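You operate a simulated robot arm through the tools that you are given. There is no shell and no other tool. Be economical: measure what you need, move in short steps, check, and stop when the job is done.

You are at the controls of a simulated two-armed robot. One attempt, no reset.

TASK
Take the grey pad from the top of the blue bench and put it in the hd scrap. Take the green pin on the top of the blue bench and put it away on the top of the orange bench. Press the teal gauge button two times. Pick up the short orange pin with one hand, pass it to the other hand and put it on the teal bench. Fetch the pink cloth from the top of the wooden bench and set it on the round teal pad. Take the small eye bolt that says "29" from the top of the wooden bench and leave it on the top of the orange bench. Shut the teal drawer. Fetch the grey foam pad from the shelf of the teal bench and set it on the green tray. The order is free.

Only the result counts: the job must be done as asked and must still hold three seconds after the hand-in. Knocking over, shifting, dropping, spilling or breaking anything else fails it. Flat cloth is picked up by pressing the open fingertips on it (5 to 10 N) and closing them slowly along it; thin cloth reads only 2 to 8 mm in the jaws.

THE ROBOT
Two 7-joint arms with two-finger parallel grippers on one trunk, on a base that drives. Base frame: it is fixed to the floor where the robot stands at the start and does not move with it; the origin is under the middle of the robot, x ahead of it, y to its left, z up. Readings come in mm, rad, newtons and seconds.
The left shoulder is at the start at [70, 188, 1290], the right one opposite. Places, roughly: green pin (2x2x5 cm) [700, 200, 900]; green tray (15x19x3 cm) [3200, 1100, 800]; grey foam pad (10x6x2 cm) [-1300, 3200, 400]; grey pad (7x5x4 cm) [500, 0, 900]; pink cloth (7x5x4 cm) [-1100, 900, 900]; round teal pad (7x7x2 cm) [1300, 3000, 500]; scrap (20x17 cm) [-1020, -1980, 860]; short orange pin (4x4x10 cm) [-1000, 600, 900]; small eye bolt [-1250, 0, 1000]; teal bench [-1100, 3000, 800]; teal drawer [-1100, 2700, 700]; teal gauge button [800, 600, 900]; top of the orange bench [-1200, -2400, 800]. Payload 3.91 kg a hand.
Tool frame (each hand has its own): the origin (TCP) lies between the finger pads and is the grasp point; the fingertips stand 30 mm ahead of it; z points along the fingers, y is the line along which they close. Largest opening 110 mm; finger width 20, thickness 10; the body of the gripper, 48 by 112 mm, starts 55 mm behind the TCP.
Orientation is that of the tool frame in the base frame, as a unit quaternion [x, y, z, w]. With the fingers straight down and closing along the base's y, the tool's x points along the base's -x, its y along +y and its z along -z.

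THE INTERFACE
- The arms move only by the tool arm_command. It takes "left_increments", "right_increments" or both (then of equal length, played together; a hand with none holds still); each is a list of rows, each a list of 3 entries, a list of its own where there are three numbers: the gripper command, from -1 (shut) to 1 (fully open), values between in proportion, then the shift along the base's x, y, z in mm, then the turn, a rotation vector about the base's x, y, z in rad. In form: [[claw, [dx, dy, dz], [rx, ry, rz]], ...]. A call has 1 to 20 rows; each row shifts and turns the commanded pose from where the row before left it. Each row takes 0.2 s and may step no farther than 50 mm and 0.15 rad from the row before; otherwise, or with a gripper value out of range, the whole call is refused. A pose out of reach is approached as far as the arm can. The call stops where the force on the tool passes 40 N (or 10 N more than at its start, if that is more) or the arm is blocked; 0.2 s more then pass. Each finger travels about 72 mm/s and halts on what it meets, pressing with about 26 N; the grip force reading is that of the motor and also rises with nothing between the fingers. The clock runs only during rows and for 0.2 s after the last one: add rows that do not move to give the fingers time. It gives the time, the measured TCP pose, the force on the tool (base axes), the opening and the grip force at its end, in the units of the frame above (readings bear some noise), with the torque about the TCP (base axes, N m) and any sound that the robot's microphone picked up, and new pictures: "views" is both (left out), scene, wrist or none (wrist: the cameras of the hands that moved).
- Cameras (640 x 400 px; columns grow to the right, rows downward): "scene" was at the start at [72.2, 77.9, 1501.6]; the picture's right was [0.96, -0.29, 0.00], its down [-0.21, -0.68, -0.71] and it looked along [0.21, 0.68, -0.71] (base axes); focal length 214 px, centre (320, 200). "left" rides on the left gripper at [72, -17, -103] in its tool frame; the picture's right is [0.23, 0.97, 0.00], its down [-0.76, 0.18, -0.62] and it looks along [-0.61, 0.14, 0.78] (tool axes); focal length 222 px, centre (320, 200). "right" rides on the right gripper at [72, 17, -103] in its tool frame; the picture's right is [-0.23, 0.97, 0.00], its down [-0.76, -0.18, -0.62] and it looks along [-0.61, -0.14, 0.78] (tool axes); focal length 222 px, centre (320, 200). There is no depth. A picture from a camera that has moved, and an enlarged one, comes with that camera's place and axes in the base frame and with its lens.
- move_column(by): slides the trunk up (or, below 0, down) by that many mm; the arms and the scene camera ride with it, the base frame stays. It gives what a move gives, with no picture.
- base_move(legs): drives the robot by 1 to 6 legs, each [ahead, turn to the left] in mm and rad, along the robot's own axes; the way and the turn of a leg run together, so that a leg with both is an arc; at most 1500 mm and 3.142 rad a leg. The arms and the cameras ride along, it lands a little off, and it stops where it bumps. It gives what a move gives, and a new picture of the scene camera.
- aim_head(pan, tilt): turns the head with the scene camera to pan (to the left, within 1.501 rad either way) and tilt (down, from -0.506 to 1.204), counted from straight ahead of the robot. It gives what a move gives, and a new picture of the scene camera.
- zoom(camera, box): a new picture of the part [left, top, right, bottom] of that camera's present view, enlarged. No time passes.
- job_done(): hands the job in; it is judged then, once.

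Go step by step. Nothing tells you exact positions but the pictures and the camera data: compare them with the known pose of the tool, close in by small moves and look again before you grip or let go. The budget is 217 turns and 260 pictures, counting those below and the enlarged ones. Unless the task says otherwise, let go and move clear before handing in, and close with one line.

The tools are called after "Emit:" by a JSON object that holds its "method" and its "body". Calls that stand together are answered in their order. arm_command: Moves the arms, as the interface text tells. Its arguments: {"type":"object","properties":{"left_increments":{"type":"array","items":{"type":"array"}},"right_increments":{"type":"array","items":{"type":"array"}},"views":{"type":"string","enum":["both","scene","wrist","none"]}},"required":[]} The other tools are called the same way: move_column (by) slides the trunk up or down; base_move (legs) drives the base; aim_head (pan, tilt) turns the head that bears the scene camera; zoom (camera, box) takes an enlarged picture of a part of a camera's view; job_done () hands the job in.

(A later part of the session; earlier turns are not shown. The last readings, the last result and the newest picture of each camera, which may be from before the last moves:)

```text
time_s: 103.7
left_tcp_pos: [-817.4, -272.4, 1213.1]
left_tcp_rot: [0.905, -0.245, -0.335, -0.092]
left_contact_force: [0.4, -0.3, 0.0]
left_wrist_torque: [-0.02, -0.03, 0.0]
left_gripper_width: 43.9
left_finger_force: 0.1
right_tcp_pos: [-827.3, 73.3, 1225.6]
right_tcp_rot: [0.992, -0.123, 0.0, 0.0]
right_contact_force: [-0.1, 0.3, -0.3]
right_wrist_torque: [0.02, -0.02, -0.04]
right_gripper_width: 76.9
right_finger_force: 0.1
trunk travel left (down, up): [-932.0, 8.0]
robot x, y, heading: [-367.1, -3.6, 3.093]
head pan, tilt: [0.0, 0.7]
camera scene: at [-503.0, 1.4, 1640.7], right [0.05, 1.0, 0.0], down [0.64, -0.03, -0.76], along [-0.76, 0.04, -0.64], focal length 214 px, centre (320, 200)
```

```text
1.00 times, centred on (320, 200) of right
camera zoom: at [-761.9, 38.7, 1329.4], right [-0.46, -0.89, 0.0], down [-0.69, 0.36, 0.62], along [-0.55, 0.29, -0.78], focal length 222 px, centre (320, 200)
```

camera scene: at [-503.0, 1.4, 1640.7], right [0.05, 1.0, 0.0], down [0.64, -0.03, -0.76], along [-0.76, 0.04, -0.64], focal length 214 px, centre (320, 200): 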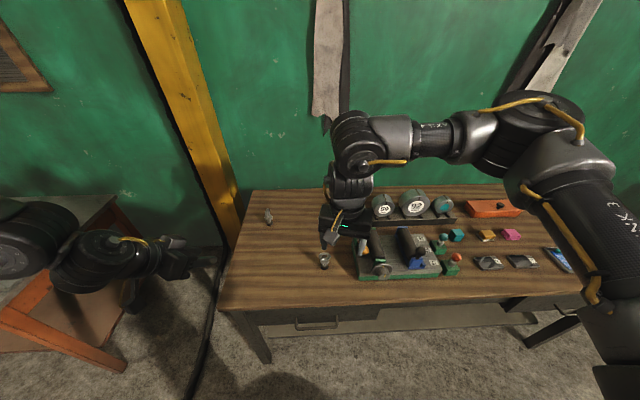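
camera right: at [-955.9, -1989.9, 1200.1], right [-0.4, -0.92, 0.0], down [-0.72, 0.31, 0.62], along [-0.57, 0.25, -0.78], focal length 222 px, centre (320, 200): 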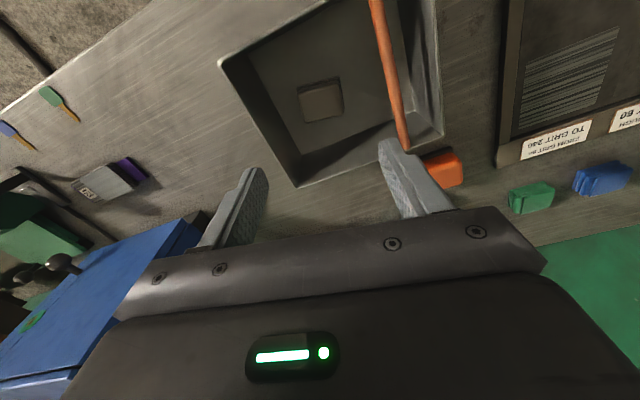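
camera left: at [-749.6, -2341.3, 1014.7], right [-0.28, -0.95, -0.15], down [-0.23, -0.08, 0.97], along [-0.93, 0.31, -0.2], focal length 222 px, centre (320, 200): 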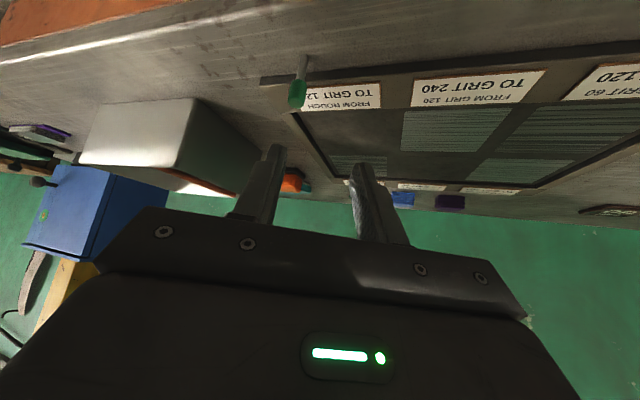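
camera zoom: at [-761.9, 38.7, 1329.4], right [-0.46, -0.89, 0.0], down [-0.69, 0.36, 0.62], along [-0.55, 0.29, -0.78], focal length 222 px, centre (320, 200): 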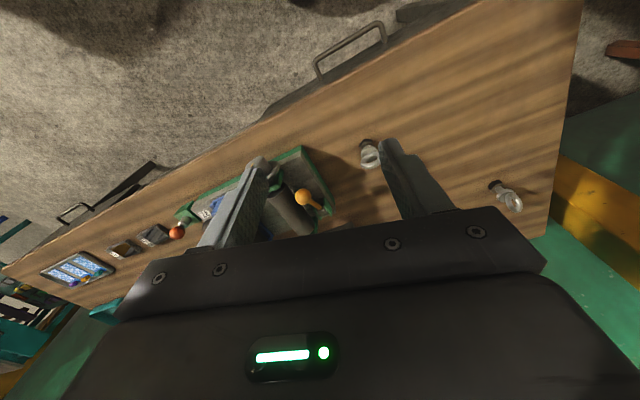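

The front bolt says "65". The other's label is edge-on, and my right hand may be hiding another at about [-1250,0]; I move it aside and look.

Emit:
{"method": "arm_command", "body": {"right_increments": [[0.4, [20, 40, 0], [0, 0, 0]], [0.4, [20, 40, 0], [0, 0, 0]], [0.4, [20, 40, 0], [0, 0, 0]], [0.4, [20, 40, 0], [0, 0, 0]]], "views": "scene"}}

Emit:
{"method": "zoom", "body": {"camera": "scene", "box": [240, 170, 400, 270]}}

```text
time_s: 104.7
left_tcp_pos: [-817.2, -271.0, 1214.5]
left_tcp_rot: [0.905, -0.247, -0.335, -0.092]
left_contact_force: [0.7, 0.4, 0.3]
left_wrist_torque: [-0.03, 0.0, 0.02]
left_gripper_width: 43.9
left_finger_force: 0.1
right_tcp_pos: [-744.5, 233.3, 1226.0]
right_tcp_rot: [0.992, -0.124, 0.0, 0.001]
right_contact_force: [0.2, 0.2, 0.6]
right_wrist_torque: [-0.01, -0.02, -0.02]
right_gripper_width: 76.8
right_finger_force: 0.1
trunk travel left (down, up): [-932.0, 8.0]
robot x, y, heading: [-367.3, -4.1, 3.093]
head pan, tilt: [0.0, 0.7]
camera scene: at [-501.4, 4.8, 1640.8], right [0.05, 1.0, 0.0], down [0.64, -0.03, -0.77], along [-0.76, 0.04, -0.64], focal length 214 px, centre (320, 200)
```

scene: 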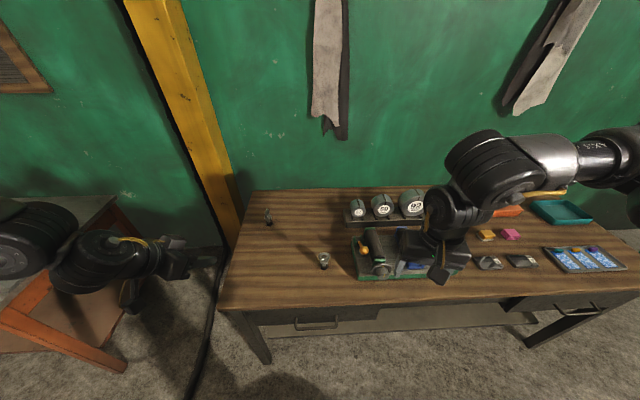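

```text
4.00 times, centred on (320, 220) of scene
camera zoom: at [-501.4, 4.8, 1640.8], right [0.05, 1.0, 0.0], down [0.64, -0.03, -0.77], along [-0.76, 0.04, -0.64], focal length 858 px, centre (320, 120)
```

zoom: 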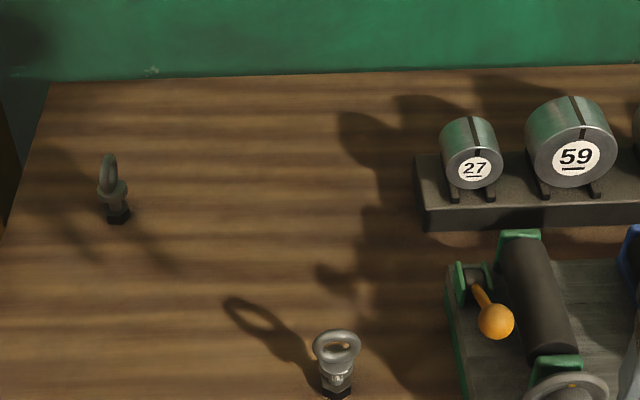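

Only two eye bolts; the back one at about [-1268,-215] must be "29". I'll use the left hand: turn its tool toward it, and lift the right hand out of the way.

Emit:
{"method": "arm_command", "body": {"left_increments": [[0, [0, 0, 0], [0, 0, 0.135]], [0, [0, 0, 0], [0, 0, 0.135]], [0, [0, 0, 0], [0, 0, 0.135]], [0, [0, 0, 0], [0, 0, 0.135]], [0, [0, 0, 0], [0, 0, 0.135]], [0, [0, 0, 0], [0, 0, 0.125]], [0, [0, 0, 0], [-0.027, 0.096, 0]], [0, [0, 0, 0], [-0.027, 0.096, 0]], [0, [0, 0, 0], [-0.027, 0.096, 0]]], "right_increments": [[0.4, [15, 10, 30], [0, 0, 0]], [0.4, [15, 10, 30], [0, 0, 0]], [0.4, [15, 10, 30], [0, 0, 0]], [0.4, [15, 10, 30], [0, 0, 0]], [0.4, [15, 10, 30], [0, 0, 0]], [0.4, [15, 10, 30], [0, 0, 0]], [0.4, [15, 0, 30], [0, 0, 0]], [0.4, [0, 0, 30], [0, 0, 0]], [0.4, [0, 0, 20], [0, 0, 0]]], "views": "scene"}}

```text
time_s: 106.7
left_tcp_pos: [-832.5, -403.5, 1192.9]
left_tcp_rot: [0.872, 0.117, -0.472, 0.056]
left_contact_force: [0.1, -0.4, -0.1]
left_wrist_torque: [0.01, 0.0, -0.03]
left_gripper_width: 55.0
left_finger_force: 0.1
left hand out of reach, approached as far as the arm can: row 1, 2, 3, 4, 5, 6, 7, 8, 9
right_tcp_pos: [-639.4, 282.4, 1487.9]
right_tcp_rot: [0.992, -0.124, -0.001, -0.002]
right_contact_force: [-0.5, -0.3, 0.0]
right_wrist_torque: [0.08, 0.05, 0.01]
right_gripper_width: 77.1
right_finger_force: 0.1
right hand out of reach, approached as far as the arm can: row 9
trunk travel left (down, up): [-932.0, 8.0]
robot x, y, heading: [-362.5, -5.7, 3.091]
head pan, tilt: [0.0, 0.7]
camera scene: at [-498.7, -5.5, 1641.1], right [0.05, 1.0, 0.0], down [0.64, -0.03, -0.77], along [-0.77, 0.04, -0.64], focal length 214 px, centre (320, 200)
```

scene: 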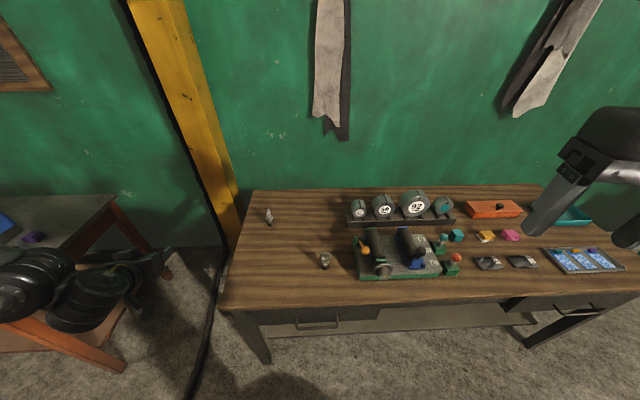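

Now I drive ahead and lower the trunk so the left arm comes level with the bolt.

Emit:
{"method": "base_move", "body": {"legs": [[230, 0]]}}

Emit:
{"method": "move_column", "body": {"by": -180}}

Emit:
{"method": "arm_command", "body": {"left_increments": [[0, [-10, 40, 0], [0, 0, 0]], [0, [-10, 40, 0], [0, 0, 0]], [0, [-10, 40, 0], [0, 0, 0]], [0, [-10, 40, 0], [0, 0, 0]], [0, [-10, 30, 0], [0, 0, 0]], [0, [0, 0, 0], [0, 0, 0]]], "views": "both"}}

```text
time_s: 108.4
left_tcp_pos: [-1058.3, -386.7, 1195.7]
left_tcp_rot: [0.873, 0.116, -0.471, 0.058]
left_contact_force: [0.9, -0.2, 0.0]
left_wrist_torque: [-0.02, 0.01, -0.01]
left_gripper_width: 55.2
left_finger_force: 0.0
right_tcp_pos: [-864.2, 302.9, 1485.8]
right_tcp_rot: [0.992, -0.123, -0.002, 0.001]
right_contact_force: [-0.1, 0.0, -0.1]
right_wrist_torque: [-0.04, 0.01, 0.05]
right_gripper_width: 77.2
right_finger_force: 0.0
trunk travel left (down, up): [-932.0, 8.0]
robot x, y, heading: [-591.3, 4.3, 3.09]
head pan, tilt: [0.0, 0.7]
camera scene: at [-724.2, 14.0, 1641.1], right [0.05, 1.0, 0.0], down [0.64, -0.03, -0.77], along [-0.77, 0.04, -0.64], focal length 214 px, centre (320, 200)
```

scene: 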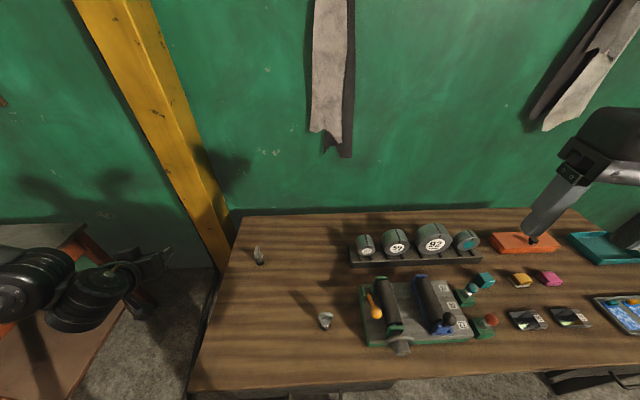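

```text
time_s: 110.4
left_tcp_pos: [-1060.8, -386.6, 1013.7]
left_tcp_rot: [0.873, 0.115, -0.47, 0.058]
left_contact_force: [0.2, 0.0, -0.7]
left_wrist_torque: [0.07, 0.01, 0.02]
left_gripper_width: 55.0
left_finger_force: 0.1
right_tcp_pos: [-868.1, 300.8, 1307.0]
right_tcp_rot: [0.992, -0.124, 0.0, -0.001]
right_contact_force: [0.2, 0.7, 1.0]
right_wrist_torque: [-0.02, 0.0, -0.01]
right_gripper_width: 77.2
right_finger_force: 0.0
trunk travel left (down, up): [-752.0, 188.0]
robot x, y, heading: [-593.2, 8.7, 3.089]
head pan, tilt: [0.0, 0.7]
```

```text
time_s: 111.8
left_tcp_pos: [-1083.9, -309.7, 1012.0]
left_tcp_rot: [0.872, 0.113, -0.472, 0.055]
left_contact_force: [0.0, 0.3, -0.2]
left_wrist_torque: [-0.03, -0.01, -0.02]
left_gripper_width: 54.8
left_finger_force: 0.1
left hand out of reach, approached as far as the arm can: row 1, 3, 4, 5
right_tcp_pos: [-867.2, 301.0, 1305.7]
right_tcp_rot: [0.992, -0.123, -0.001, -0.001]
right_contact_force: [-0.6, -0.9, 0.7]
right_wrist_torque: [-0.03, -0.01, 0.01]
right_gripper_width: 76.8
right_finger_force: 0.1
trunk travel left (down, up): [-752.0, 188.0]
robot x, y, heading: [-588.0, 6.6, 3.088]
head pan, tilt: [0.0, 0.7]
camera scene: at [-728.5, 13.1, 1460.7], right [0.05, 1.0, 0.0], down [0.64, -0.03, -0.77], along [-0.76, 0.04, -0.64], focal length 214 px, centre (320, 200)
camera left: at [-968.7, -263.4, 1007.1], right [0.36, -0.91, -0.2], down [0.15, -0.16, 0.98], along [-0.92, -0.39, 0.08], focal length 222 px, centre (320, 200)
```

scene: 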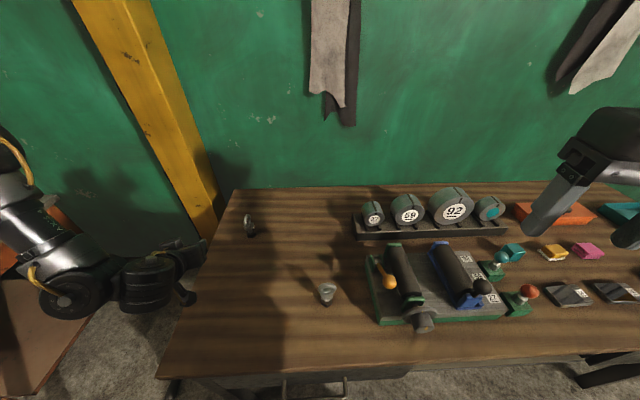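
left: 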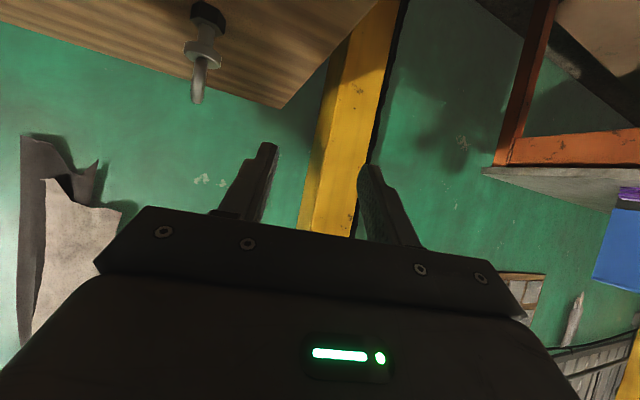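

The left arm is again limited inward, so I turn the robot right by 0.2 rad to bring the bolt to its comfortable side.

Emit:
{"method": "base_move", "body": {"legs": [[0, -0.2]]}}

Emit:
{"method": "zoom", "body": {"camera": "left", "box": [0, 0, 640, 400]}}

```text
time_s: 112.9
left_tcp_pos: [-1139.7, -203.9, 1011.8]
left_tcp_rot: [0.879, 0.024, -0.476, 0.008]
left_contact_force: [-1.9, -0.4, -0.3]
left_wrist_torque: [-0.01, 0.01, 0.0]
left_gripper_width: 55.0
left_finger_force: 0.1
right_tcp_pos: [-802.9, 350.4, 1306.3]
right_tcp_rot: [0.974, -0.224, 0.0, -0.001]
right_contact_force: [0.5, -0.4, -0.6]
right_wrist_torque: [0.02, -0.01, -0.02]
right_gripper_width: 77.0
right_finger_force: 0.2
trunk travel left (down, up): [-752.0, 188.0]
robot x, y, heading: [-593.8, 7.7, 2.892]
head pan, tilt: [0.0, 0.7]
camera scene: at [-724.9, 40.2, 1460.7], right [0.25, 0.97, 0.0], down [0.62, -0.16, -0.76], along [-0.74, 0.19, -0.64], focal length 214 px, centre (320, 200)
```

scene: 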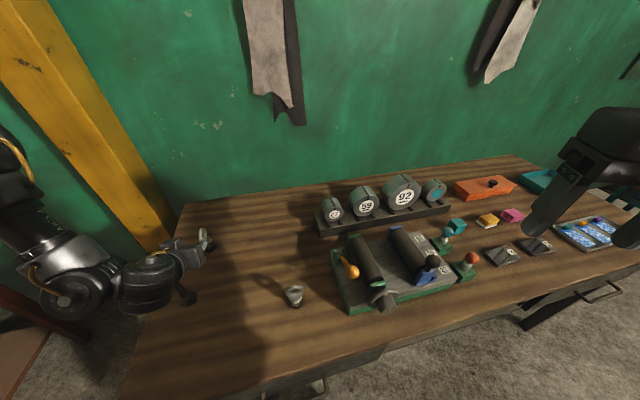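

```text
1.00 times, centred on (320, 200) of left
camera zoom: at [-1015.6, -181.8, 1006.9], right [0.17, -0.96, -0.2], down [0.11, -0.18, 0.98], along [-0.98, -0.19, 0.08], focal length 222 px, centre (320, 200)
```

zoom: 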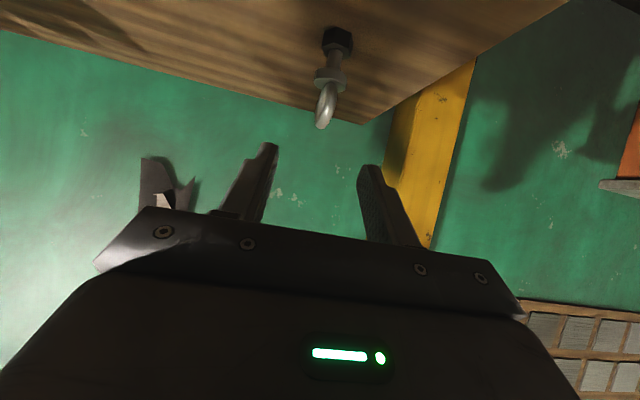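

Emit:
{"method": "zoom", "body": {"camera": "left", "box": [295, 20, 375, 140]}}

Emit:
{"method": "zoom", "body": {"camera": "scene", "box": [184, 215, 234, 265]}}

```text
3.33 times, centred on (335, 80) of left
camera zoom: at [-1015.6, -181.8, 1006.9], right [0.17, -0.96, -0.2], down [0.11, -0.18, 0.98], along [-0.98, -0.19, 0.08], focal length 740 px, centre (270, 600)
```

zoom: 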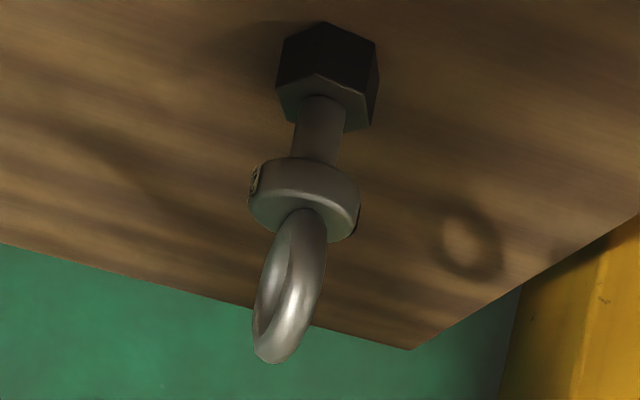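

```text
8.00 times, centred on (209, 240) of scene
camera zoom: at [-724.9, 40.2, 1460.7], right [0.25, 0.97, 0.0], down [0.62, -0.16, -0.76], along [-0.74, 0.19, -0.64], focal length 1716 px, centre (1208, -120)
```

zoom: 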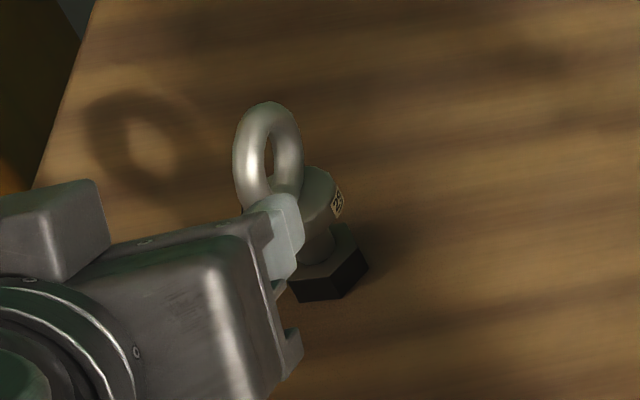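

The bolt is right ahead of the gripper. I advance along the tool axis and check before closing on the ring.

Emit:
{"method": "arm_command", "body": {"left_increments": [[0, [-20, -3, -13], [0, 0, 0]], [0, [-20, -3, -13], [0, 0, 0]], [0, [-20, -3, -13], [0, 0, 0]], [0, [-20, -2, -13], [0, 0, 0]], [0, [0, 0, 0], [0, 0, 0]]], "views": "wrist"}}

```text
time_s: 114.1
left_tcp_pos: [-1155.6, -232.0, 987.3]
left_tcp_rot: [0.878, 0.023, -0.477, 0.007]
left_contact_force: [-0.2, 0.6, 0.4]
left_wrist_torque: [-0.02, -0.01, 0.01]
left_gripper_width: 55.1
left_finger_force: 0.0
left hand out of reach, approached as far as the arm can: row 1, 2, 3, 4
right_tcp_pos: [-802.3, 351.7, 1304.6]
right_tcp_rot: [0.975, -0.224, 0.0, 0.001]
right_contact_force: [0.1, 0.8, -1.0]
right_wrist_torque: [-0.01, -0.03, -0.02]
right_gripper_width: 77.0
right_finger_force: 0.2
trunk travel left (down, up): [-752.0, 188.0]
robot x, y, heading: [-591.4, 6.3, 2.889]
head pan, tilt: [0.0, 0.7]
camera left: at [-1032.5, -210.1, 982.7], right [0.17, -0.96, -0.2], down [0.12, -0.18, 0.98], along [-0.98, -0.19, 0.08], focal length 222 px, centre (320, 200)
```

left: 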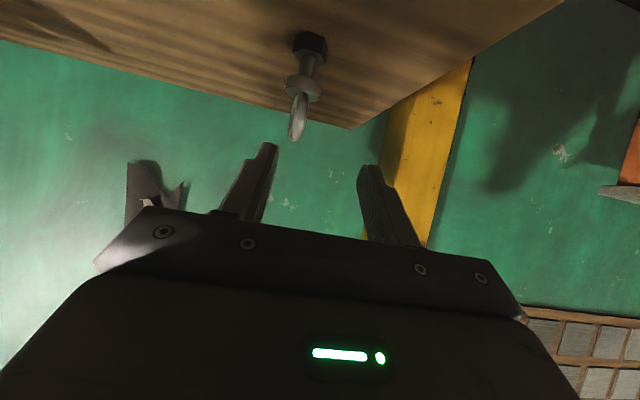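

The limit looks like a wrist/elbow one with the shoulder too high. I lift the hand and lower the trunk by 200.

Emit:
{"method": "arm_command", "body": {"left_increments": [[0, [15, 5, 35], [0, 0, 0]], [0, [0, 5, 40], [0, 0, 0]], [0, [0, 5, 45], [0, 0, 0]], [0, [0, 5, 45], [0, 0, 0]], [0, [0, 0, 40], [0, 0, 0]]], "views": "none"}}

Emit:
{"method": "move_column", "body": {"by": -200}}

Emit:
{"method": "arm_command", "body": {"left_increments": [[0, [-15, 0, -5], [0, 0, 0]], [0, [-15, 0, -5], [0, 0, 0]], [0, [-15, 0, -10], [0, 0, 0]], [0, [0, 0, 0], [0, 0, 0]]], "views": "wrist"}}

```text
time_s: 115.3
left_tcp_pos: [-1174.0, -183.4, 1105.7]
left_tcp_rot: [0.868, 0.031, -0.495, 0.022]
left_contact_force: [-0.1, 0.0, 0.4]
left_wrist_torque: [0.01, -0.01, 0.01]
left_gripper_width: 54.8
left_finger_force: 0.1
left hand out of reach, approached as far as the arm can: row 1, 2, 3, 4, 5
right_tcp_pos: [-802.8, 351.0, 1304.7]
right_tcp_rot: [0.974, -0.224, 0.0, 0.001]
right_contact_force: [0.2, 1.0, 0.9]
right_wrist_torque: [-0.05, 0.01, 0.01]
right_gripper_width: 77.0
right_finger_force: 0.0
trunk travel left (down, up): [-752.0, 188.0]
robot x, y, heading: [-595.3, 4.5, 2.89]
head pan, tilt: [0.0, 0.7]
```

```text
time_s: 117.5
left_tcp_pos: [-1174.3, -183.0, 905.5]
left_tcp_rot: [0.868, 0.032, -0.495, 0.021]
left_contact_force: [0.1, 0.4, 0.3]
left_wrist_torque: [-0.01, 0.01, 0.05]
left_gripper_width: 54.9
left_finger_force: 0.0
right_tcp_pos: [-802.1, 351.4, 1104.9]
right_tcp_rot: [0.975, -0.224, -0.001, 0.0]
right_contact_force: [0.2, 0.3, 0.2]
right_wrist_torque: [0.0, 0.03, 0.01]
right_gripper_width: 77.1
right_finger_force: 0.2
trunk travel left (down, up): [-552.0, 388.0]
robot x, y, heading: [-589.7, 7.8, 2.886]
head pan, tilt: [0.0, 0.7]
```

```text
time_s: 118.5
left_tcp_pos: [-1174.1, -185.0, 896.5]
left_tcp_rot: [0.867, 0.032, -0.496, 0.022]
left_contact_force: [-0.1, -0.7, -0.1]
left_wrist_torque: [0.03, 0.01, -0.02]
left_gripper_width: 55.0
left_finger_force: 0.1
left hand out of reach, approached as far as the arm can: row 1, 2, 3
right_tcp_pos: [-801.9, 351.6, 1105.4]
right_tcp_rot: [0.975, -0.224, -0.001, 0.0]
right_contact_force: [-1.5, -0.3, -1.0]
right_wrist_torque: [-0.02, -0.01, -0.01]
right_gripper_width: 77.3
right_finger_force: 0.1
trunk travel left (down, up): [-552.0, 388.0]
robot x, y, heading: [-590.6, 8.1, 2.889]
head pan, tilt: [0.0, 0.7]
camera left: at [-1051.7, -159.5, 884.4], right [0.19, -0.96, -0.19], down [0.17, -0.16, 0.97], along [-0.97, -0.22, 0.13], focal length 222 px, centre (320, 200)
```

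left: 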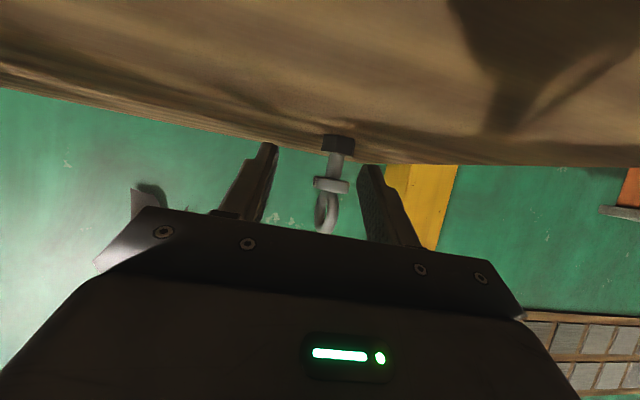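

The outward-yawed tool limits the arm; a straight-ahead yaw with 0.7–0.8 rad tilt reached farther before. I reposition: raise, move slightly ahead, turn back left, and re-yaw the tool.

Emit:
{"method": "move_column", "body": {"by": 200}}

Emit:
{"method": "base_move", "body": {"legs": [[-60, 0], [105, 0], [0, 0.27]]}}

Emit:
{"method": "arm_command", "body": {"left_increments": [[0, [0, 0, 0], [0, 0, -0.12]], [0, [0, 0, 0], [0, 0, -0.12]], [0, [0, 0, 0], [0, 0, -0.12]], [0, [0, 0, 0], [0, -0.13, 0]], [0, [0, 0, 0], [0, -0.13, 0]], [0, [0, 0, 0], [0, 0, 0]]], "views": "wrist"}}

```text
time_s: 120.7
left_tcp_pos: [-1174.1, -184.5, 1094.1]
left_tcp_rot: [0.867, 0.032, -0.497, 0.023]
left_contact_force: [-0.4, 0.3, 0.6]
left_wrist_torque: [-0.01, 0.0, 0.01]
left_gripper_width: 54.8
left_finger_force: 0.1
right_tcp_pos: [-802.7, 350.6, 1305.0]
right_tcp_rot: [0.975, -0.223, 0.0, 0.0]
right_contact_force: [0.4, 0.3, -1.2]
right_wrist_torque: [0.0, -0.01, 0.0]
right_gripper_width: 77.2
right_finger_force: 0.2
trunk travel left (down, up): [-752.0, 188.0]
robot x, y, heading: [-593.3, 5.7, 2.889]
head pan, tilt: [0.0, 0.7]
```

```text
time_s: 123.3
left_tcp_pos: [-1147.0, -321.7, 1094.8]
left_tcp_rot: [0.855, 0.149, -0.489, 0.089]
left_contact_force: [0.7, -0.1, 1.0]
left_wrist_torque: [0.0, -0.01, 0.01]
left_gripper_width: 55.1
left_finger_force: 0.1
right_tcp_pos: [-933.3, 293.5, 1304.4]
right_tcp_rot: [0.996, -0.09, 0.0, 0.001]
right_contact_force: [-0.1, 0.7, -0.1]
right_wrist_torque: [0.02, 0.0, -0.01]
right_gripper_width: 77.3
right_finger_force: 0.1
trunk travel left (down, up): [-752.0, 188.0]
robot x, y, heading: [-637.9, 17.5, -3.117]
head pan, tilt: [0.0, 0.7]
camera scene: at [-774.9, 16.2, 1460.6], right [-0.02, 1.0, 0.0], down [0.64, 0.01, -0.76], along [-0.76, -0.01, -0.64], focal length 214 px, centre (320, 200)
```

scene: 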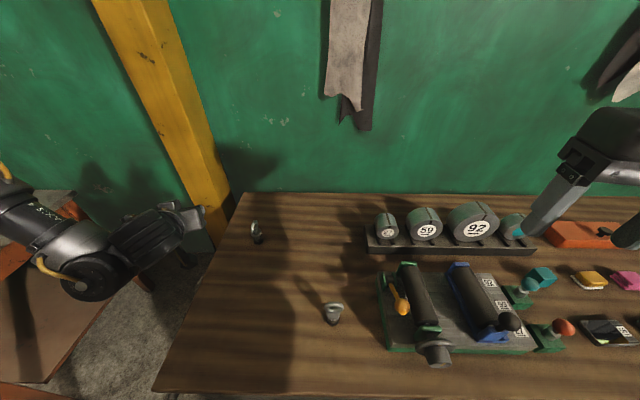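

```text
time_s: 124.7
left_tcp_pos: [-1144.1, -264.5, 1060.1]
left_tcp_rot: [0.856, -0.01, -0.516, -0.026]
left_contact_force: [-0.4, 0.3, -0.1]
left_wrist_torque: [0.0, -0.02, -0.03]
left_gripper_width: 54.6
left_finger_force: 0.1
left hand out of reach, approached as far as the arm can: row 1, 2, 3, 4, 5
right_tcp_pos: [-933.4, 292.8, 1304.9]
right_tcp_rot: [0.996, -0.09, -0.001, 0.0]
right_contact_force: [-0.5, 0.0, 1.0]
right_wrist_torque: [-0.04, -0.01, 0.01]
right_gripper_width: 77.1
right_finger_force: 0.1
trunk travel left (down, up): [-752.0, 188.0]
robot x, y, heading: [-637.4, 18.4, -3.121]
head pan, tilt: [0.0, 0.7]
camera left: at [-1020.9, -255.2, 1044.4], right [0.06, -0.97, -0.23], down [0.19, -0.22, 0.96], along [-0.98, -0.1, 0.17], focal length 222 px, centre (320, 200)
```

left: 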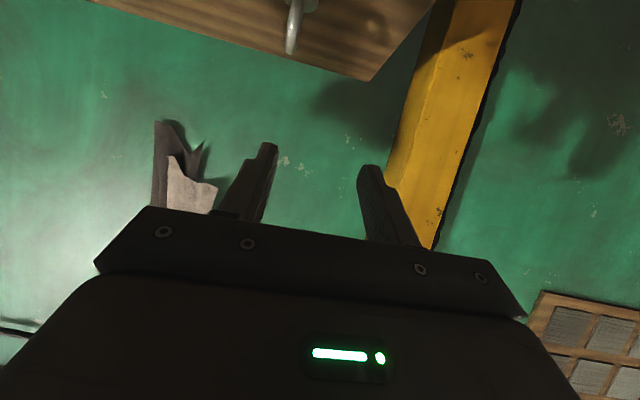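

The arm is stuck at a joint limit; I pull the hand back to a freer pose and then set the orientation.

Emit:
{"method": "arm_command", "body": {"left_increments": [[0, [40, -10, 20], [0, 0, 0]], [0, [40, -10, 20], [0, 0, 0]], [0, [40, -10, 20], [0, 0, 0]], [0, [40, -10, 20], [0, 0, 0]], [0, [0, 0, 0], [0, -0.13, 0]], [0, [0, 0, 0], [0, -0.13, 0]], [0, [0, 0, 0], [0, -0.1, 0]], [0, [0, 0, 0], [0, 0, 0]]], "views": "none"}}

```text
time_s: 126.5
left_tcp_pos: [-1136.8, -286.7, 1083.9]
left_tcp_rot: [0.926, -0.013, -0.376, -0.04]
left_contact_force: [0.2, 0.1, 0.0]
left_wrist_torque: [0.03, -0.02, 0.0]
left_gripper_width: 55.0
left_finger_force: 0.0
left hand out of reach, approached as far as the arm can: row 1, 2, 3, 4, 5
right_tcp_pos: [-932.2, 294.2, 1305.1]
right_tcp_rot: [0.996, -0.09, -0.001, 0.0]
right_contact_force: [0.1, 0.1, 0.4]
right_wrist_torque: [0.02, 0.02, -0.02]
right_gripper_width: 77.1
right_finger_force: 0.0
trunk travel left (down, up): [-752.0, 188.0]
robot x, y, heading: [-636.6, 16.2, -3.123]
head pan, tilt: [0.0, 0.7]
```

Emit:
{"method": "arm_command", "body": {"left_increments": [[0, [-15, 10, 20], [0, 0, 0]], [0, [-15, 10, 20], [0, 0, 0]], [0, [-15, 10, 20], [0, 0, 0]], [0, [-15, 10, 20], [0, 0, 0]], [0, [0, 0, 0], [0, 0, 0]]], "views": "none"}}

Emit:
{"method": "move_column", "body": {"by": -150}}

Emit:
{"method": "arm_command", "body": {"left_increments": [[0, [-5, 10, 0], [0, 0, 0]], [0, [-5, 10, 0], [0, 0, 0]], [0, [0, 0, 0], [0, 0, 0]]], "views": "wrist"}}

```text
time_s: 127.7
left_tcp_pos: [-1195.8, -245.4, 1162.2]
left_tcp_rot: [0.926, -0.014, -0.376, -0.04]
left_contact_force: [-0.5, -0.5, 0.3]
left_wrist_torque: [0.0, -0.03, 0.02]
left_gripper_width: 55.0
left_finger_force: 0.1
right_tcp_pos: [-932.6, 294.7, 1306.4]
right_tcp_rot: [0.996, -0.09, 0.0, 0.0]
right_contact_force: [0.6, 0.7, 0.0]
right_wrist_torque: [0.03, 0.01, 0.03]
right_gripper_width: 76.9
right_finger_force: 0.0
trunk travel left (down, up): [-752.0, 188.0]
robot x, y, heading: [-635.9, 18.9, -3.122]
head pan, tilt: [0.0, 0.7]
```

```text
time_s: 129.5
left_tcp_pos: [-1195.5, -245.4, 1012.3]
left_tcp_rot: [0.926, -0.014, -0.376, -0.039]
left_contact_force: [0.4, 0.2, -0.1]
left_wrist_torque: [0.01, 0.0, 0.0]
left_gripper_width: 55.0
left_finger_force: 0.1
right_tcp_pos: [-933.0, 293.7, 1156.3]
right_tcp_rot: [0.996, -0.09, 0.0, 0.0]
right_contact_force: [0.0, -0.1, 0.9]
right_wrist_torque: [0.01, 0.02, 0.03]
right_gripper_width: 76.9
right_finger_force: 0.0
trunk travel left (down, up): [-602.0, 338.0]
robot x, y, heading: [-637.7, 20.8, -3.122]
head pan, tilt: [0.0, 0.7]
```

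```text
time_s: 130.3
left_tcp_pos: [-1206.7, -228.0, 1013.2]
left_tcp_rot: [0.925, -0.013, -0.377, -0.04]
left_contact_force: [-0.2, 0.8, -0.3]
left_wrist_torque: [-0.01, -0.02, 0.01]
left_gripper_width: 55.2
left_finger_force: 0.0
right_tcp_pos: [-932.6, 294.1, 1154.9]
right_tcp_rot: [0.996, -0.09, 0.0, 0.0]
right_contact_force: [0.4, -0.7, -0.7]
right_wrist_torque: [-0.05, 0.0, 0.01]
right_gripper_width: 77.2
right_finger_force: 0.1
trunk travel left (down, up): [-602.0, 338.0]
robot x, y, heading: [-639.6, 16.4, -3.116]
head pan, tilt: [0.0, 0.7]
camera left: at [-1083.3, -220.6, 1036.0], right [0.11, -0.97, -0.22], down [-0.12, -0.23, 0.96], along [-0.99, -0.08, -0.14], focal length 222 px, centre (320, 200)
```

left: 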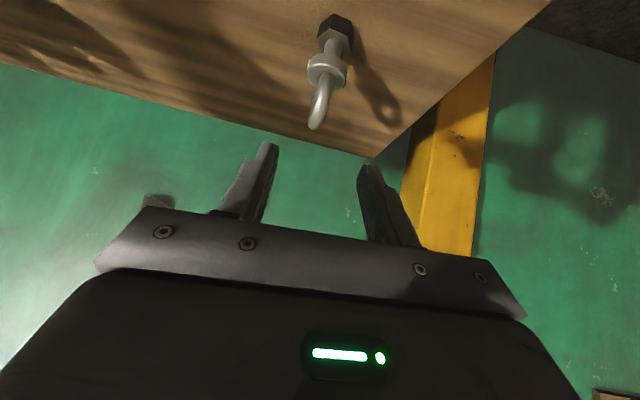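

The arm is free now. I advance toward the ring at about [-1268,-215,925].

Emit:
{"method": "arm_command", "body": {"left_increments": [[0, [-11, 3, -16], [0, 0, 0]], [0, [-11, 3, -16], [0, 0, 0]], [0, [-11, 3, -16], [0, 0, 0]], [0, [-10, 2, -14], [0, 0, 0]], [0, [0, 0, 0], [0, 0, 0]]], "views": "wrist"}}

```text
time_s: 131.5
left_tcp_pos: [-1249.9, -213.3, 951.1]
left_tcp_rot: [0.925, -0.014, -0.377, -0.04]
left_contact_force: [-0.1, 0.0, 0.4]
left_wrist_torque: [0.01, 0.02, -0.02]
left_gripper_width: 54.7
left_finger_force: 0.0
right_tcp_pos: [-932.9, 293.9, 1156.0]
right_tcp_rot: [0.996, -0.089, 0.0, 0.0]
right_contact_force: [0.3, 0.5, 0.4]
right_wrist_torque: [-0.03, 0.03, 0.01]
right_gripper_width: 77.2
right_finger_force: 0.1
trunk travel left (down, up): [-602.0, 338.0]
robot x, y, heading: [-639.7, 19.4, -3.123]
head pan, tilt: [0.0, 0.7]
camera left: at [-1127.0, -207.4, 975.3], right [0.11, -0.97, -0.22], down [-0.12, -0.23, 0.96], along [-0.99, -0.08, -0.14], focal length 222 px, centre (320, 200)
```

left: 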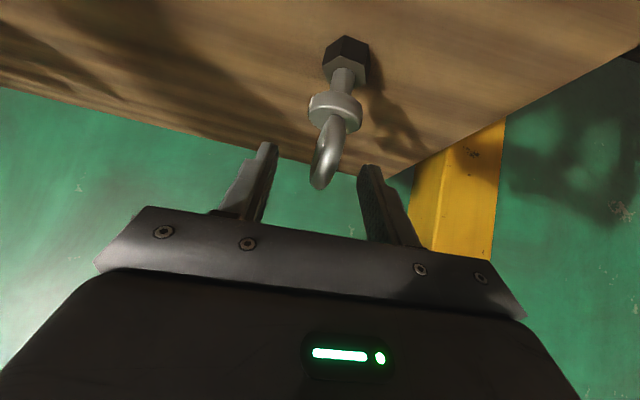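

Emit:
{"method": "arm_command", "body": {"left_increments": [[0, [-8, -1, -9], [0, 0, 0]], [0, [-7, -1, -8], [0, 0, 0]], [-0.3, [0, 0, 0], [0, 0, 0]], [-0.5, [0, 0, 0], [0, 0, 0]]], "views": "wrist"}}

```text
time_s: 132.5
left_tcp_pos: [-1264.1, -216.8, 932.5]
left_tcp_rot: [0.926, -0.014, -0.375, -0.039]
left_contact_force: [0.2, 0.1, 0.2]
left_wrist_torque: [0.03, 0.02, 0.0]
left_gripper_width: 27.3
left_finger_force: 0.0
right_tcp_pos: [-934.1, 293.7, 1155.9]
right_tcp_rot: [0.996, -0.089, 0.0, 0.0]
right_contact_force: [-0.6, -0.5, -0.6]
right_wrist_torque: [-0.03, 0.03, 0.01]
right_gripper_width: 77.2
right_finger_force: 0.1
trunk travel left (down, up): [-602.0, 338.0]
robot x, y, heading: [-637.5, 15.8, -3.12]
head pan, tilt: [0.0, 0.7]
camera left: at [-1141.9, -209.0, 956.5], right [0.11, -0.97, -0.22], down [-0.12, -0.23, 0.96], along [-0.99, -0.08, -0.14], focal length 222 px, centre (320, 200)
```

left: 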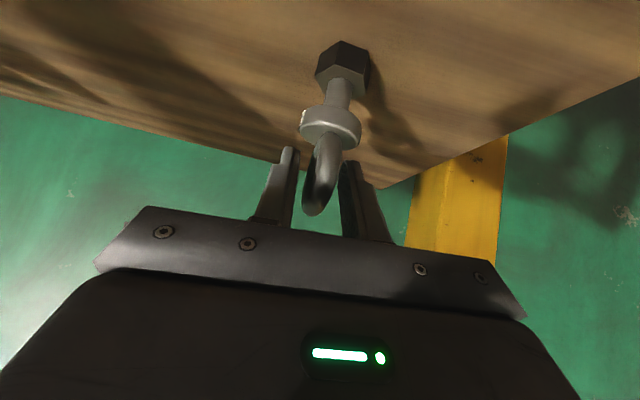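

The ring is between the fingers. I close and lift slowly.

Emit:
{"method": "arm_command", "body": {"left_increments": [[-0.65, [0, 0, 0], [0, 0, 0]], [-0.8, [0, 0, 0], [0, 0, 0]], [-1, [0, 0, 0], [0, 0, 0]], [-1, [0, 0, 0], [0, 0, 0]], [-1, [0, 0, 4], [0, 0, 0]], [-1, [0, 0, 6], [0, 0, 0]], [-1, [0, 0, 8], [0, 0, 0]], [-1, [0, 0, 12], [0, 0, 0]]], "views": "wrist"}}

```text
time_s: 134.3
left_tcp_pos: [-1263.7, -215.1, 962.6]
left_tcp_rot: [0.926, -0.015, -0.375, -0.04]
left_contact_force: [-0.6, -0.2, -1.4]
left_wrist_torque: [-0.03, -0.05, 0.04]
left_gripper_width: 13.9
left_finger_force: 25.7
right_tcp_pos: [-932.5, 293.5, 1155.8]
right_tcp_rot: [0.996, -0.09, -0.001, 0.0]
right_contact_force: [0.6, -0.1, -0.1]
right_wrist_torque: [0.0, 0.0, -0.04]
right_gripper_width: 77.2
right_finger_force: 0.2
trunk travel left (down, up): [-602.0, 338.0]
robot x, y, heading: [-635.2, 19.7, -3.122]
head pan, tilt: [0.0, 0.7]
camera left: at [-1140.9, -209.2, 987.0], right [0.11, -0.97, -0.22], down [-0.12, -0.23, 0.96], along [-0.99, -0.08, -0.14], focal length 222 px, centre (320, 200)
```

left: 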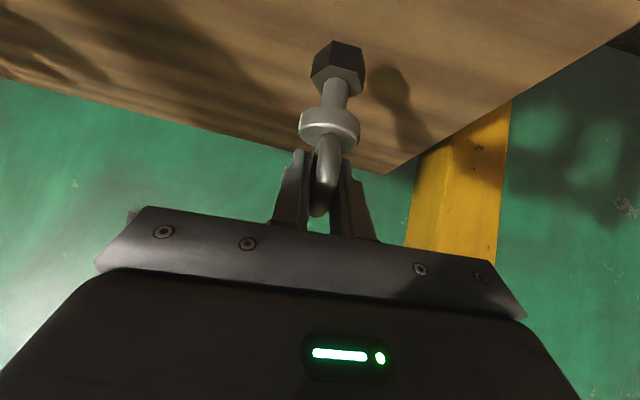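

The bolt is held. I raise the trunk and carry it to the orange bench.

Emit:
{"method": "move_column", "body": {"by": 200}}

Emit:
{"method": "base_move", "body": {"legs": [[-280, 0], [0, 1.55], [1480, 0], [80, 0], [0, -1.571]]}}

```text
time_s: 136.4
left_tcp_pos: [-1264.7, -215.7, 1162.4]
left_tcp_rot: [0.926, -0.014, -0.376, -0.04]
left_contact_force: [-0.5, -0.2, -2.1]
left_wrist_torque: [-0.01, 0.02, 0.0]
left_gripper_width: 13.7
left_finger_force: 25.5
right_tcp_pos: [-934.3, 294.2, 1354.9]
right_tcp_rot: [0.996, -0.09, 0.0, 0.0]
right_contact_force: [0.1, 0.0, 1.0]
right_wrist_torque: [0.03, -0.03, 0.0]
right_gripper_width: 76.5
right_finger_force: 0.0
trunk travel left (down, up): [-802.0, 138.0]
robot x, y, heading: [-640.3, 18.2, -3.119]
head pan, tilt: [0.0, 0.7]
```

```text
time_s: 153.7
left_tcp_pos: [-1103.1, -1721.4, 1163.0]
left_tcp_rot: [0.923, -0.073, -0.373, -0.064]
left_contact_force: [-0.2, 0.3, -2.3]
left_wrist_torque: [0.01, -0.03, 0.02]
left_gripper_width: 13.5
left_finger_force: 25.7
right_tcp_pos: [-709.5, -1257.4, 1354.9]
right_tcp_rot: [0.988, -0.153, 0.001, 0.0]
right_contact_force: [-0.1, -0.3, -0.2]
right_wrist_torque: [0.02, 0.0, 0.01]
right_gripper_width: 77.2
right_finger_force: 0.1
trunk travel left (down, up): [-802.0, 138.0]
robot x, y, heading: [-450.5, -1569.6, 3.034]
head pan, tilt: [0.0, 0.7]
camera scene: at [-587.3, -1553.7, 1510.7], right [0.11, 0.99, 0.0], down [0.64, -0.07, -0.76], along [-0.76, 0.08, -0.64], focal length 214 px, centre (320, 200)
```

scene: 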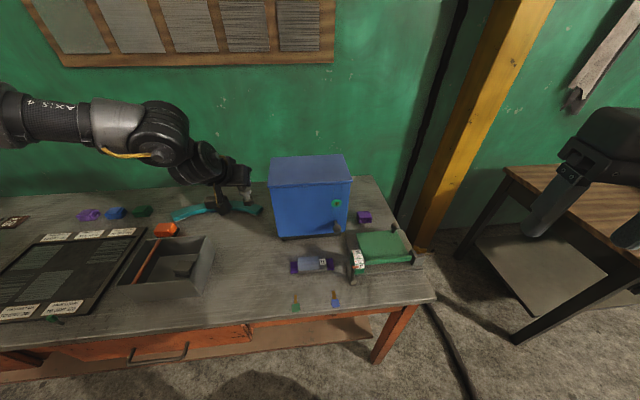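

Free spot at about [-984,-1735]. I back up a little, then lower.

Emit:
{"method": "base_move", "body": {"legs": [[-120, 0]]}}

Emit:
{"method": "move_column", "body": {"by": -200}}

Emit:
{"method": "arm_command", "body": {"left_increments": [[-1, [0, 0, -10], [0, 0, 0]], [-1, [0, 0, -8], [0, 0, 0]], [-1, [0, 0, -6], [0, 0, 0]], [-1, [0, 0, 0], [0, 0, 0]]], "views": "both"}}

```text
time_s: 155.0
left_tcp_pos: [-985.6, -1734.9, 1162.8]
left_tcp_rot: [0.923, -0.072, -0.372, -0.064]
left_contact_force: [0.2, -0.2, -1.7]
left_wrist_torque: [0.0, 0.0, 0.01]
left_gripper_width: 13.6
left_finger_force: 25.6
right_tcp_pos: [-593.1, -1270.5, 1354.8]
right_tcp_rot: [0.988, -0.153, 0.002, 0.0]
right_contact_force: [0.4, 0.1, 0.9]
right_wrist_torque: [-0.02, -0.01, -0.02]
right_gripper_width: 76.8
right_finger_force: 0.0
trunk travel left (down, up): [-802.0, 138.0]
robot x, y, heading: [-330.9, -1577.9, 3.035]
head pan, tilt: [0.0, 0.7]
camera scene: at [-471.4, -1566.3, 1510.4], right [0.11, 0.99, 0.0], down [0.64, -0.07, -0.76], along [-0.76, 0.08, -0.65], focal length 214 px, centre (320, 200)
```

scene: 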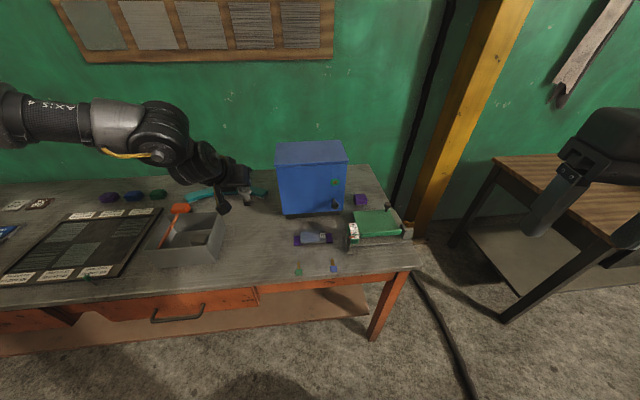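

```text
time_s: 157.1
left_tcp_pos: [-985.2, -1734.8, 962.0]
left_tcp_rot: [0.923, -0.072, -0.373, -0.063]
left_contact_force: [0.2, -0.9, -0.9]
left_wrist_torque: [0.01, -0.03, 0.02]
left_gripper_width: 13.8
left_finger_force: 25.9
right_tcp_pos: [-592.2, -1269.6, 1156.2]
right_tcp_rot: [0.988, -0.154, 0.0, 0.0]
right_contact_force: [-0.5, -0.2, 0.6]
right_wrist_torque: [-0.04, 0.02, -0.02]
right_gripper_width: 76.9
right_finger_force: 0.0
trunk travel left (down, up): [-602.0, 338.0]
robot x, y, heading: [-332.6, -1580.0, 3.032]
head pan, tilt: [0.0, 0.7]
```

```text
time_s: 158.1
left_tcp_pos: [-983.6, -1735.6, 938.3]
left_tcp_rot: [0.923, -0.072, -0.372, -0.064]
left_contact_force: [0.3, 0.5, -0.9]
left_wrist_torque: [0.01, -0.01, -0.02]
left_gripper_width: 13.8
left_finger_force: 26.2
right_tcp_pos: [-591.7, -1269.8, 1154.9]
right_tcp_rot: [0.988, -0.152, 0.0, 0.0]
right_contact_force: [0.5, 0.7, 0.2]
right_wrist_torque: [-0.01, 0.02, 0.0]
right_gripper_width: 77.1
right_finger_force: 0.1
trunk travel left (down, up): [-602.0, 338.0]
robot x, y, heading: [-334.3, -1580.6, 3.034]
head pan, tilt: [0.0, 0.7]
camera scene: at [-469.5, -1566.3, 1310.7], right [0.11, 0.99, 0.0], down [0.64, -0.07, -0.76], along [-0.76, 0.08, -0.64], focal length 214 px, centre (320, 200)
camera left: at [-861.6, -1742.7, 961.9], right [-0.01, -0.98, -0.22], down [-0.15, -0.22, 0.96], along [-0.99, 0.05, -0.14], focal length 222 px, centre (320, 200)
```

scene: 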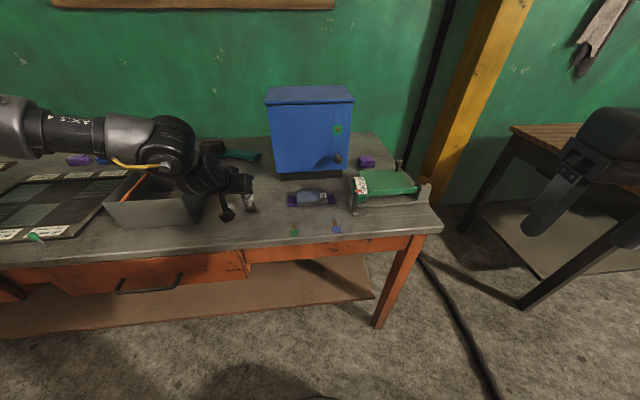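
left: 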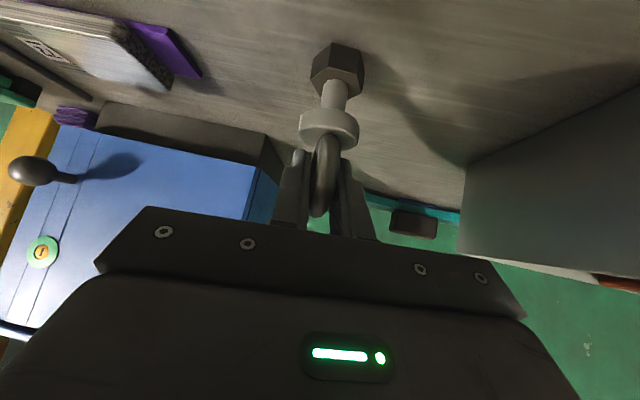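

Emit:
{"method": "arm_command", "body": {"left_increments": [[-1, [0, 0, -3], [0, 0, 0]], [-1, [0, 0, -3], [0, 0, 0]], [-1, [0, 0, -2], [0, 0, 0]], [-1, [0, 0, 0], [0, 0, 0]]], "views": "none"}}

```text
time_s: 159.1
left_tcp_pos: [-983.7, -1733.7, 931.9]
left_tcp_rot: [0.922, -0.071, -0.376, -0.064]
left_contact_force: [-3.6, -1.1, 12.7]
left_wrist_torque: [-0.17, 0.39, -0.03]
left_gripper_width: 13.9
left_finger_force: 26.1
right_tcp_pos: [-589.8, -1270.8, 1155.7]
right_tcp_rot: [0.988, -0.153, 0.0, 0.001]
right_contact_force: [-0.7, 0.3, 0.3]
right_wrist_torque: [0.0, 0.03, 0.0]
right_gripper_width: 77.0
right_finger_force: 0.1
trunk travel left (down, up): [-602.0, 338.0]
robot x, y, heading: [-332.8, -1580.5, 3.035]
head pan, tilt: [0.0, 0.7]
```

Contact with the bench (12.7 N). I ease up slightly, open slowly and back out along the tool axis.

Emit:
{"method": "arm_command", "body": {"left_increments": [[-1, [0, 0, 1.5], [0, 0, 0]], [-0.7, [0, 0, 0], [0, 0, 0]], [-0.6, [0, 0, 0], [0, 0, 0]], [-0.3, [0, 0, 0], [0, 0, 0]], [0, [0, 0, 0], [0, 0, 0]], [0, [0, 0, 0], [0, 0, 0]], [0, [8, -1, 8], [0, 0, 0]], [0, [12, -1, 12], [0, 0, 0]], [0, [15, -2, 15], [0, 0, 0]], [0, [15, -2, 20], [0, 0, 0]], [0, [10, -2, 30], [0, 0, 0]]], "views": "wrist"}}

```text
time_s: 161.5
left_tcp_pos: [-925.0, -1744.4, 1018.8]
left_tcp_rot: [0.923, -0.072, -0.372, -0.063]
left_contact_force: [0.6, 0.4, -0.6]
left_wrist_torque: [-0.01, 0.02, -0.03]
left_gripper_width: 54.7
left_finger_force: 0.2
right_tcp_pos: [-591.3, -1270.6, 1155.7]
right_tcp_rot: [0.988, -0.154, -0.001, 0.0]
right_contact_force: [0.2, 0.2, -0.4]
right_wrist_torque: [-0.02, 0.0, 0.0]
right_gripper_width: 76.9
right_finger_force: 0.0
trunk travel left (down, up): [-602.0, 338.0]
robot x, y, heading: [-334.4, -1581.2, 3.031]
head pan, tilt: [0.0, 0.7]
camera left: at [-801.9, -1753.0, 1043.2], right [-0.01, -0.98, -0.22], down [-0.15, -0.22, 0.96], along [-0.99, 0.05, -0.14], focal length 222 px, centre (320, 200)
```

left: 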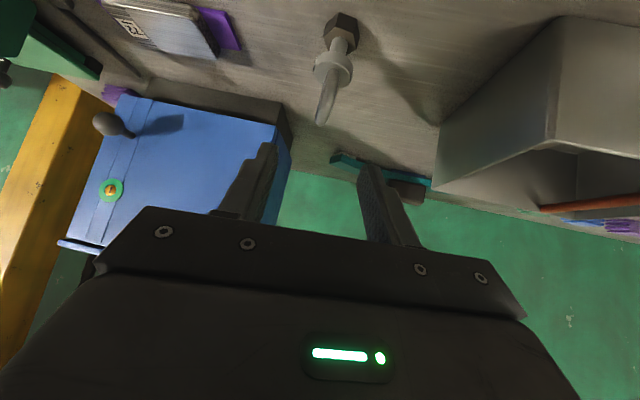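

The bolt "29" stands on the orange bench. Next I drive to the wooden bench at y≈620 for the orange pin and the pink cloth.

Emit:
{"method": "move_column", "body": {"by": 200}}

Emit:
{"method": "base_move", "body": {"legs": [[-20, 0], [0, -1.46], [1450, 0], [770, 0], [0, 1.571]]}}

Emit:
{"method": "zoom", "body": {"camera": "scene", "box": [220, 200, 460, 350]}}

```text
time_s: 163.7
left_tcp_pos: [-925.5, -1745.2, 1218.6]
left_tcp_rot: [0.923, -0.072, -0.373, -0.063]
left_contact_force: [-0.5, 0.2, 0.0]
left_wrist_torque: [0.0, 0.0, -0.04]
left_gripper_width: 55.0
left_finger_force: 0.0
right_tcp_pos: [-591.0, -1271.7, 1355.7]
right_tcp_rot: [0.988, -0.153, 0.0, 0.0]
right_contact_force: [0.1, 0.0, 0.0]
right_wrist_torque: [-0.01, 0.0, -0.01]
right_gripper_width: 77.1
right_finger_force: 0.1
trunk travel left (down, up): [-802.0, 138.0]
robot x, y, heading: [-335.8, -1581.3, 3.032]
head pan, tilt: [0.0, 0.7]
```

```text
time_s: 182.4
left_tcp_pos: [-842.9, 396.3, 1218.7]
left_tcp_rot: [0.925, -0.038, -0.375, -0.05]
left_contact_force: [0.0, 0.2, 0.4]
left_wrist_torque: [0.01, 0.04, -0.01]
left_gripper_width: 55.0
left_finger_force: 0.1
right_tcp_pos: [-544.8, 894.1, 1355.7]
right_tcp_rot: [0.993, -0.115, 0.0, 0.0]
right_contact_force: [-0.3, -0.9, 0.9]
right_wrist_torque: [-0.01, 0.0, 0.01]
right_gripper_width: 77.0
right_finger_force: 0.1
trunk travel left (down, up): [-802.0, 138.0]
robot x, y, heading: [-262.8, 603.5, 3.107]
head pan, tilt: [0.0, 0.7]
camera scene: at [-401.7, 607.6, 1510.7], right [0.03, 1.0, 0.0], down [0.64, -0.02, -0.76], along [-0.76, 0.02, -0.64], focal length 214 px, centre (320, 200)
```

scene: 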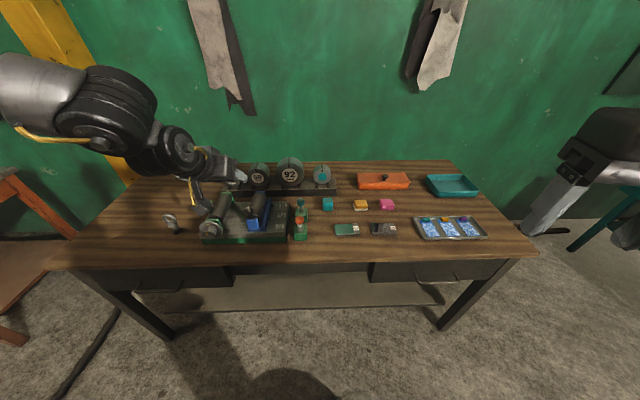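

```text
2.67 times, centred on (340, 275) of scene
camera zoom: at [-401.7, 607.6, 1510.7], right [0.03, 1.0, 0.0], down [0.64, -0.02, -0.76], along [-0.76, 0.02, -0.64], focal length 572 px, centre (267, 0)
```

zoom: 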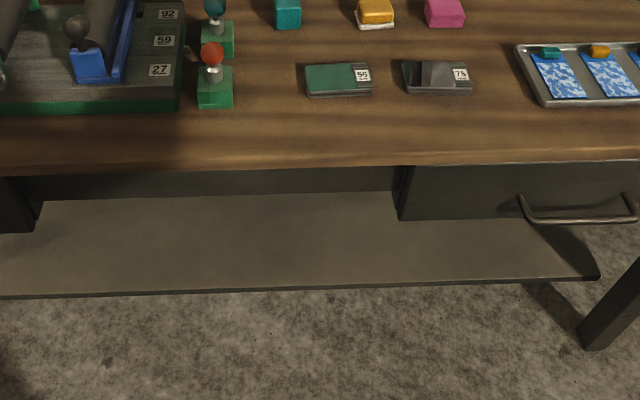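

Emit:
{"method": "zoom", "body": {"camera": "scene", "box": [280, 190, 400, 250]}}

```text
5.33 times, centred on (340, 220) of scene
camera zoom: at [-401.7, 607.6, 1510.7], right [0.03, 1.0, 0.0], down [0.64, -0.02, -0.76], along [-0.76, 0.02, -0.64], focal length 1144 px, centre (213, 93)
```

zoom: 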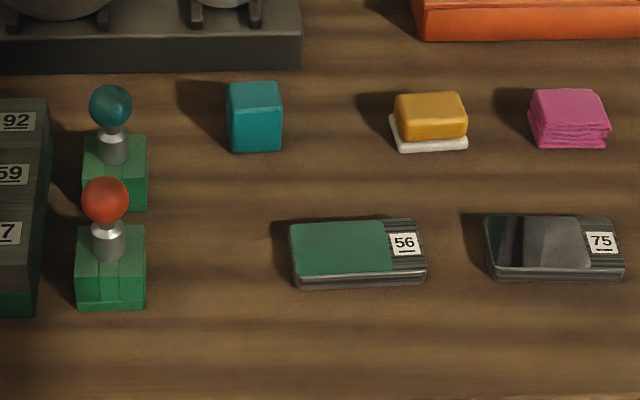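

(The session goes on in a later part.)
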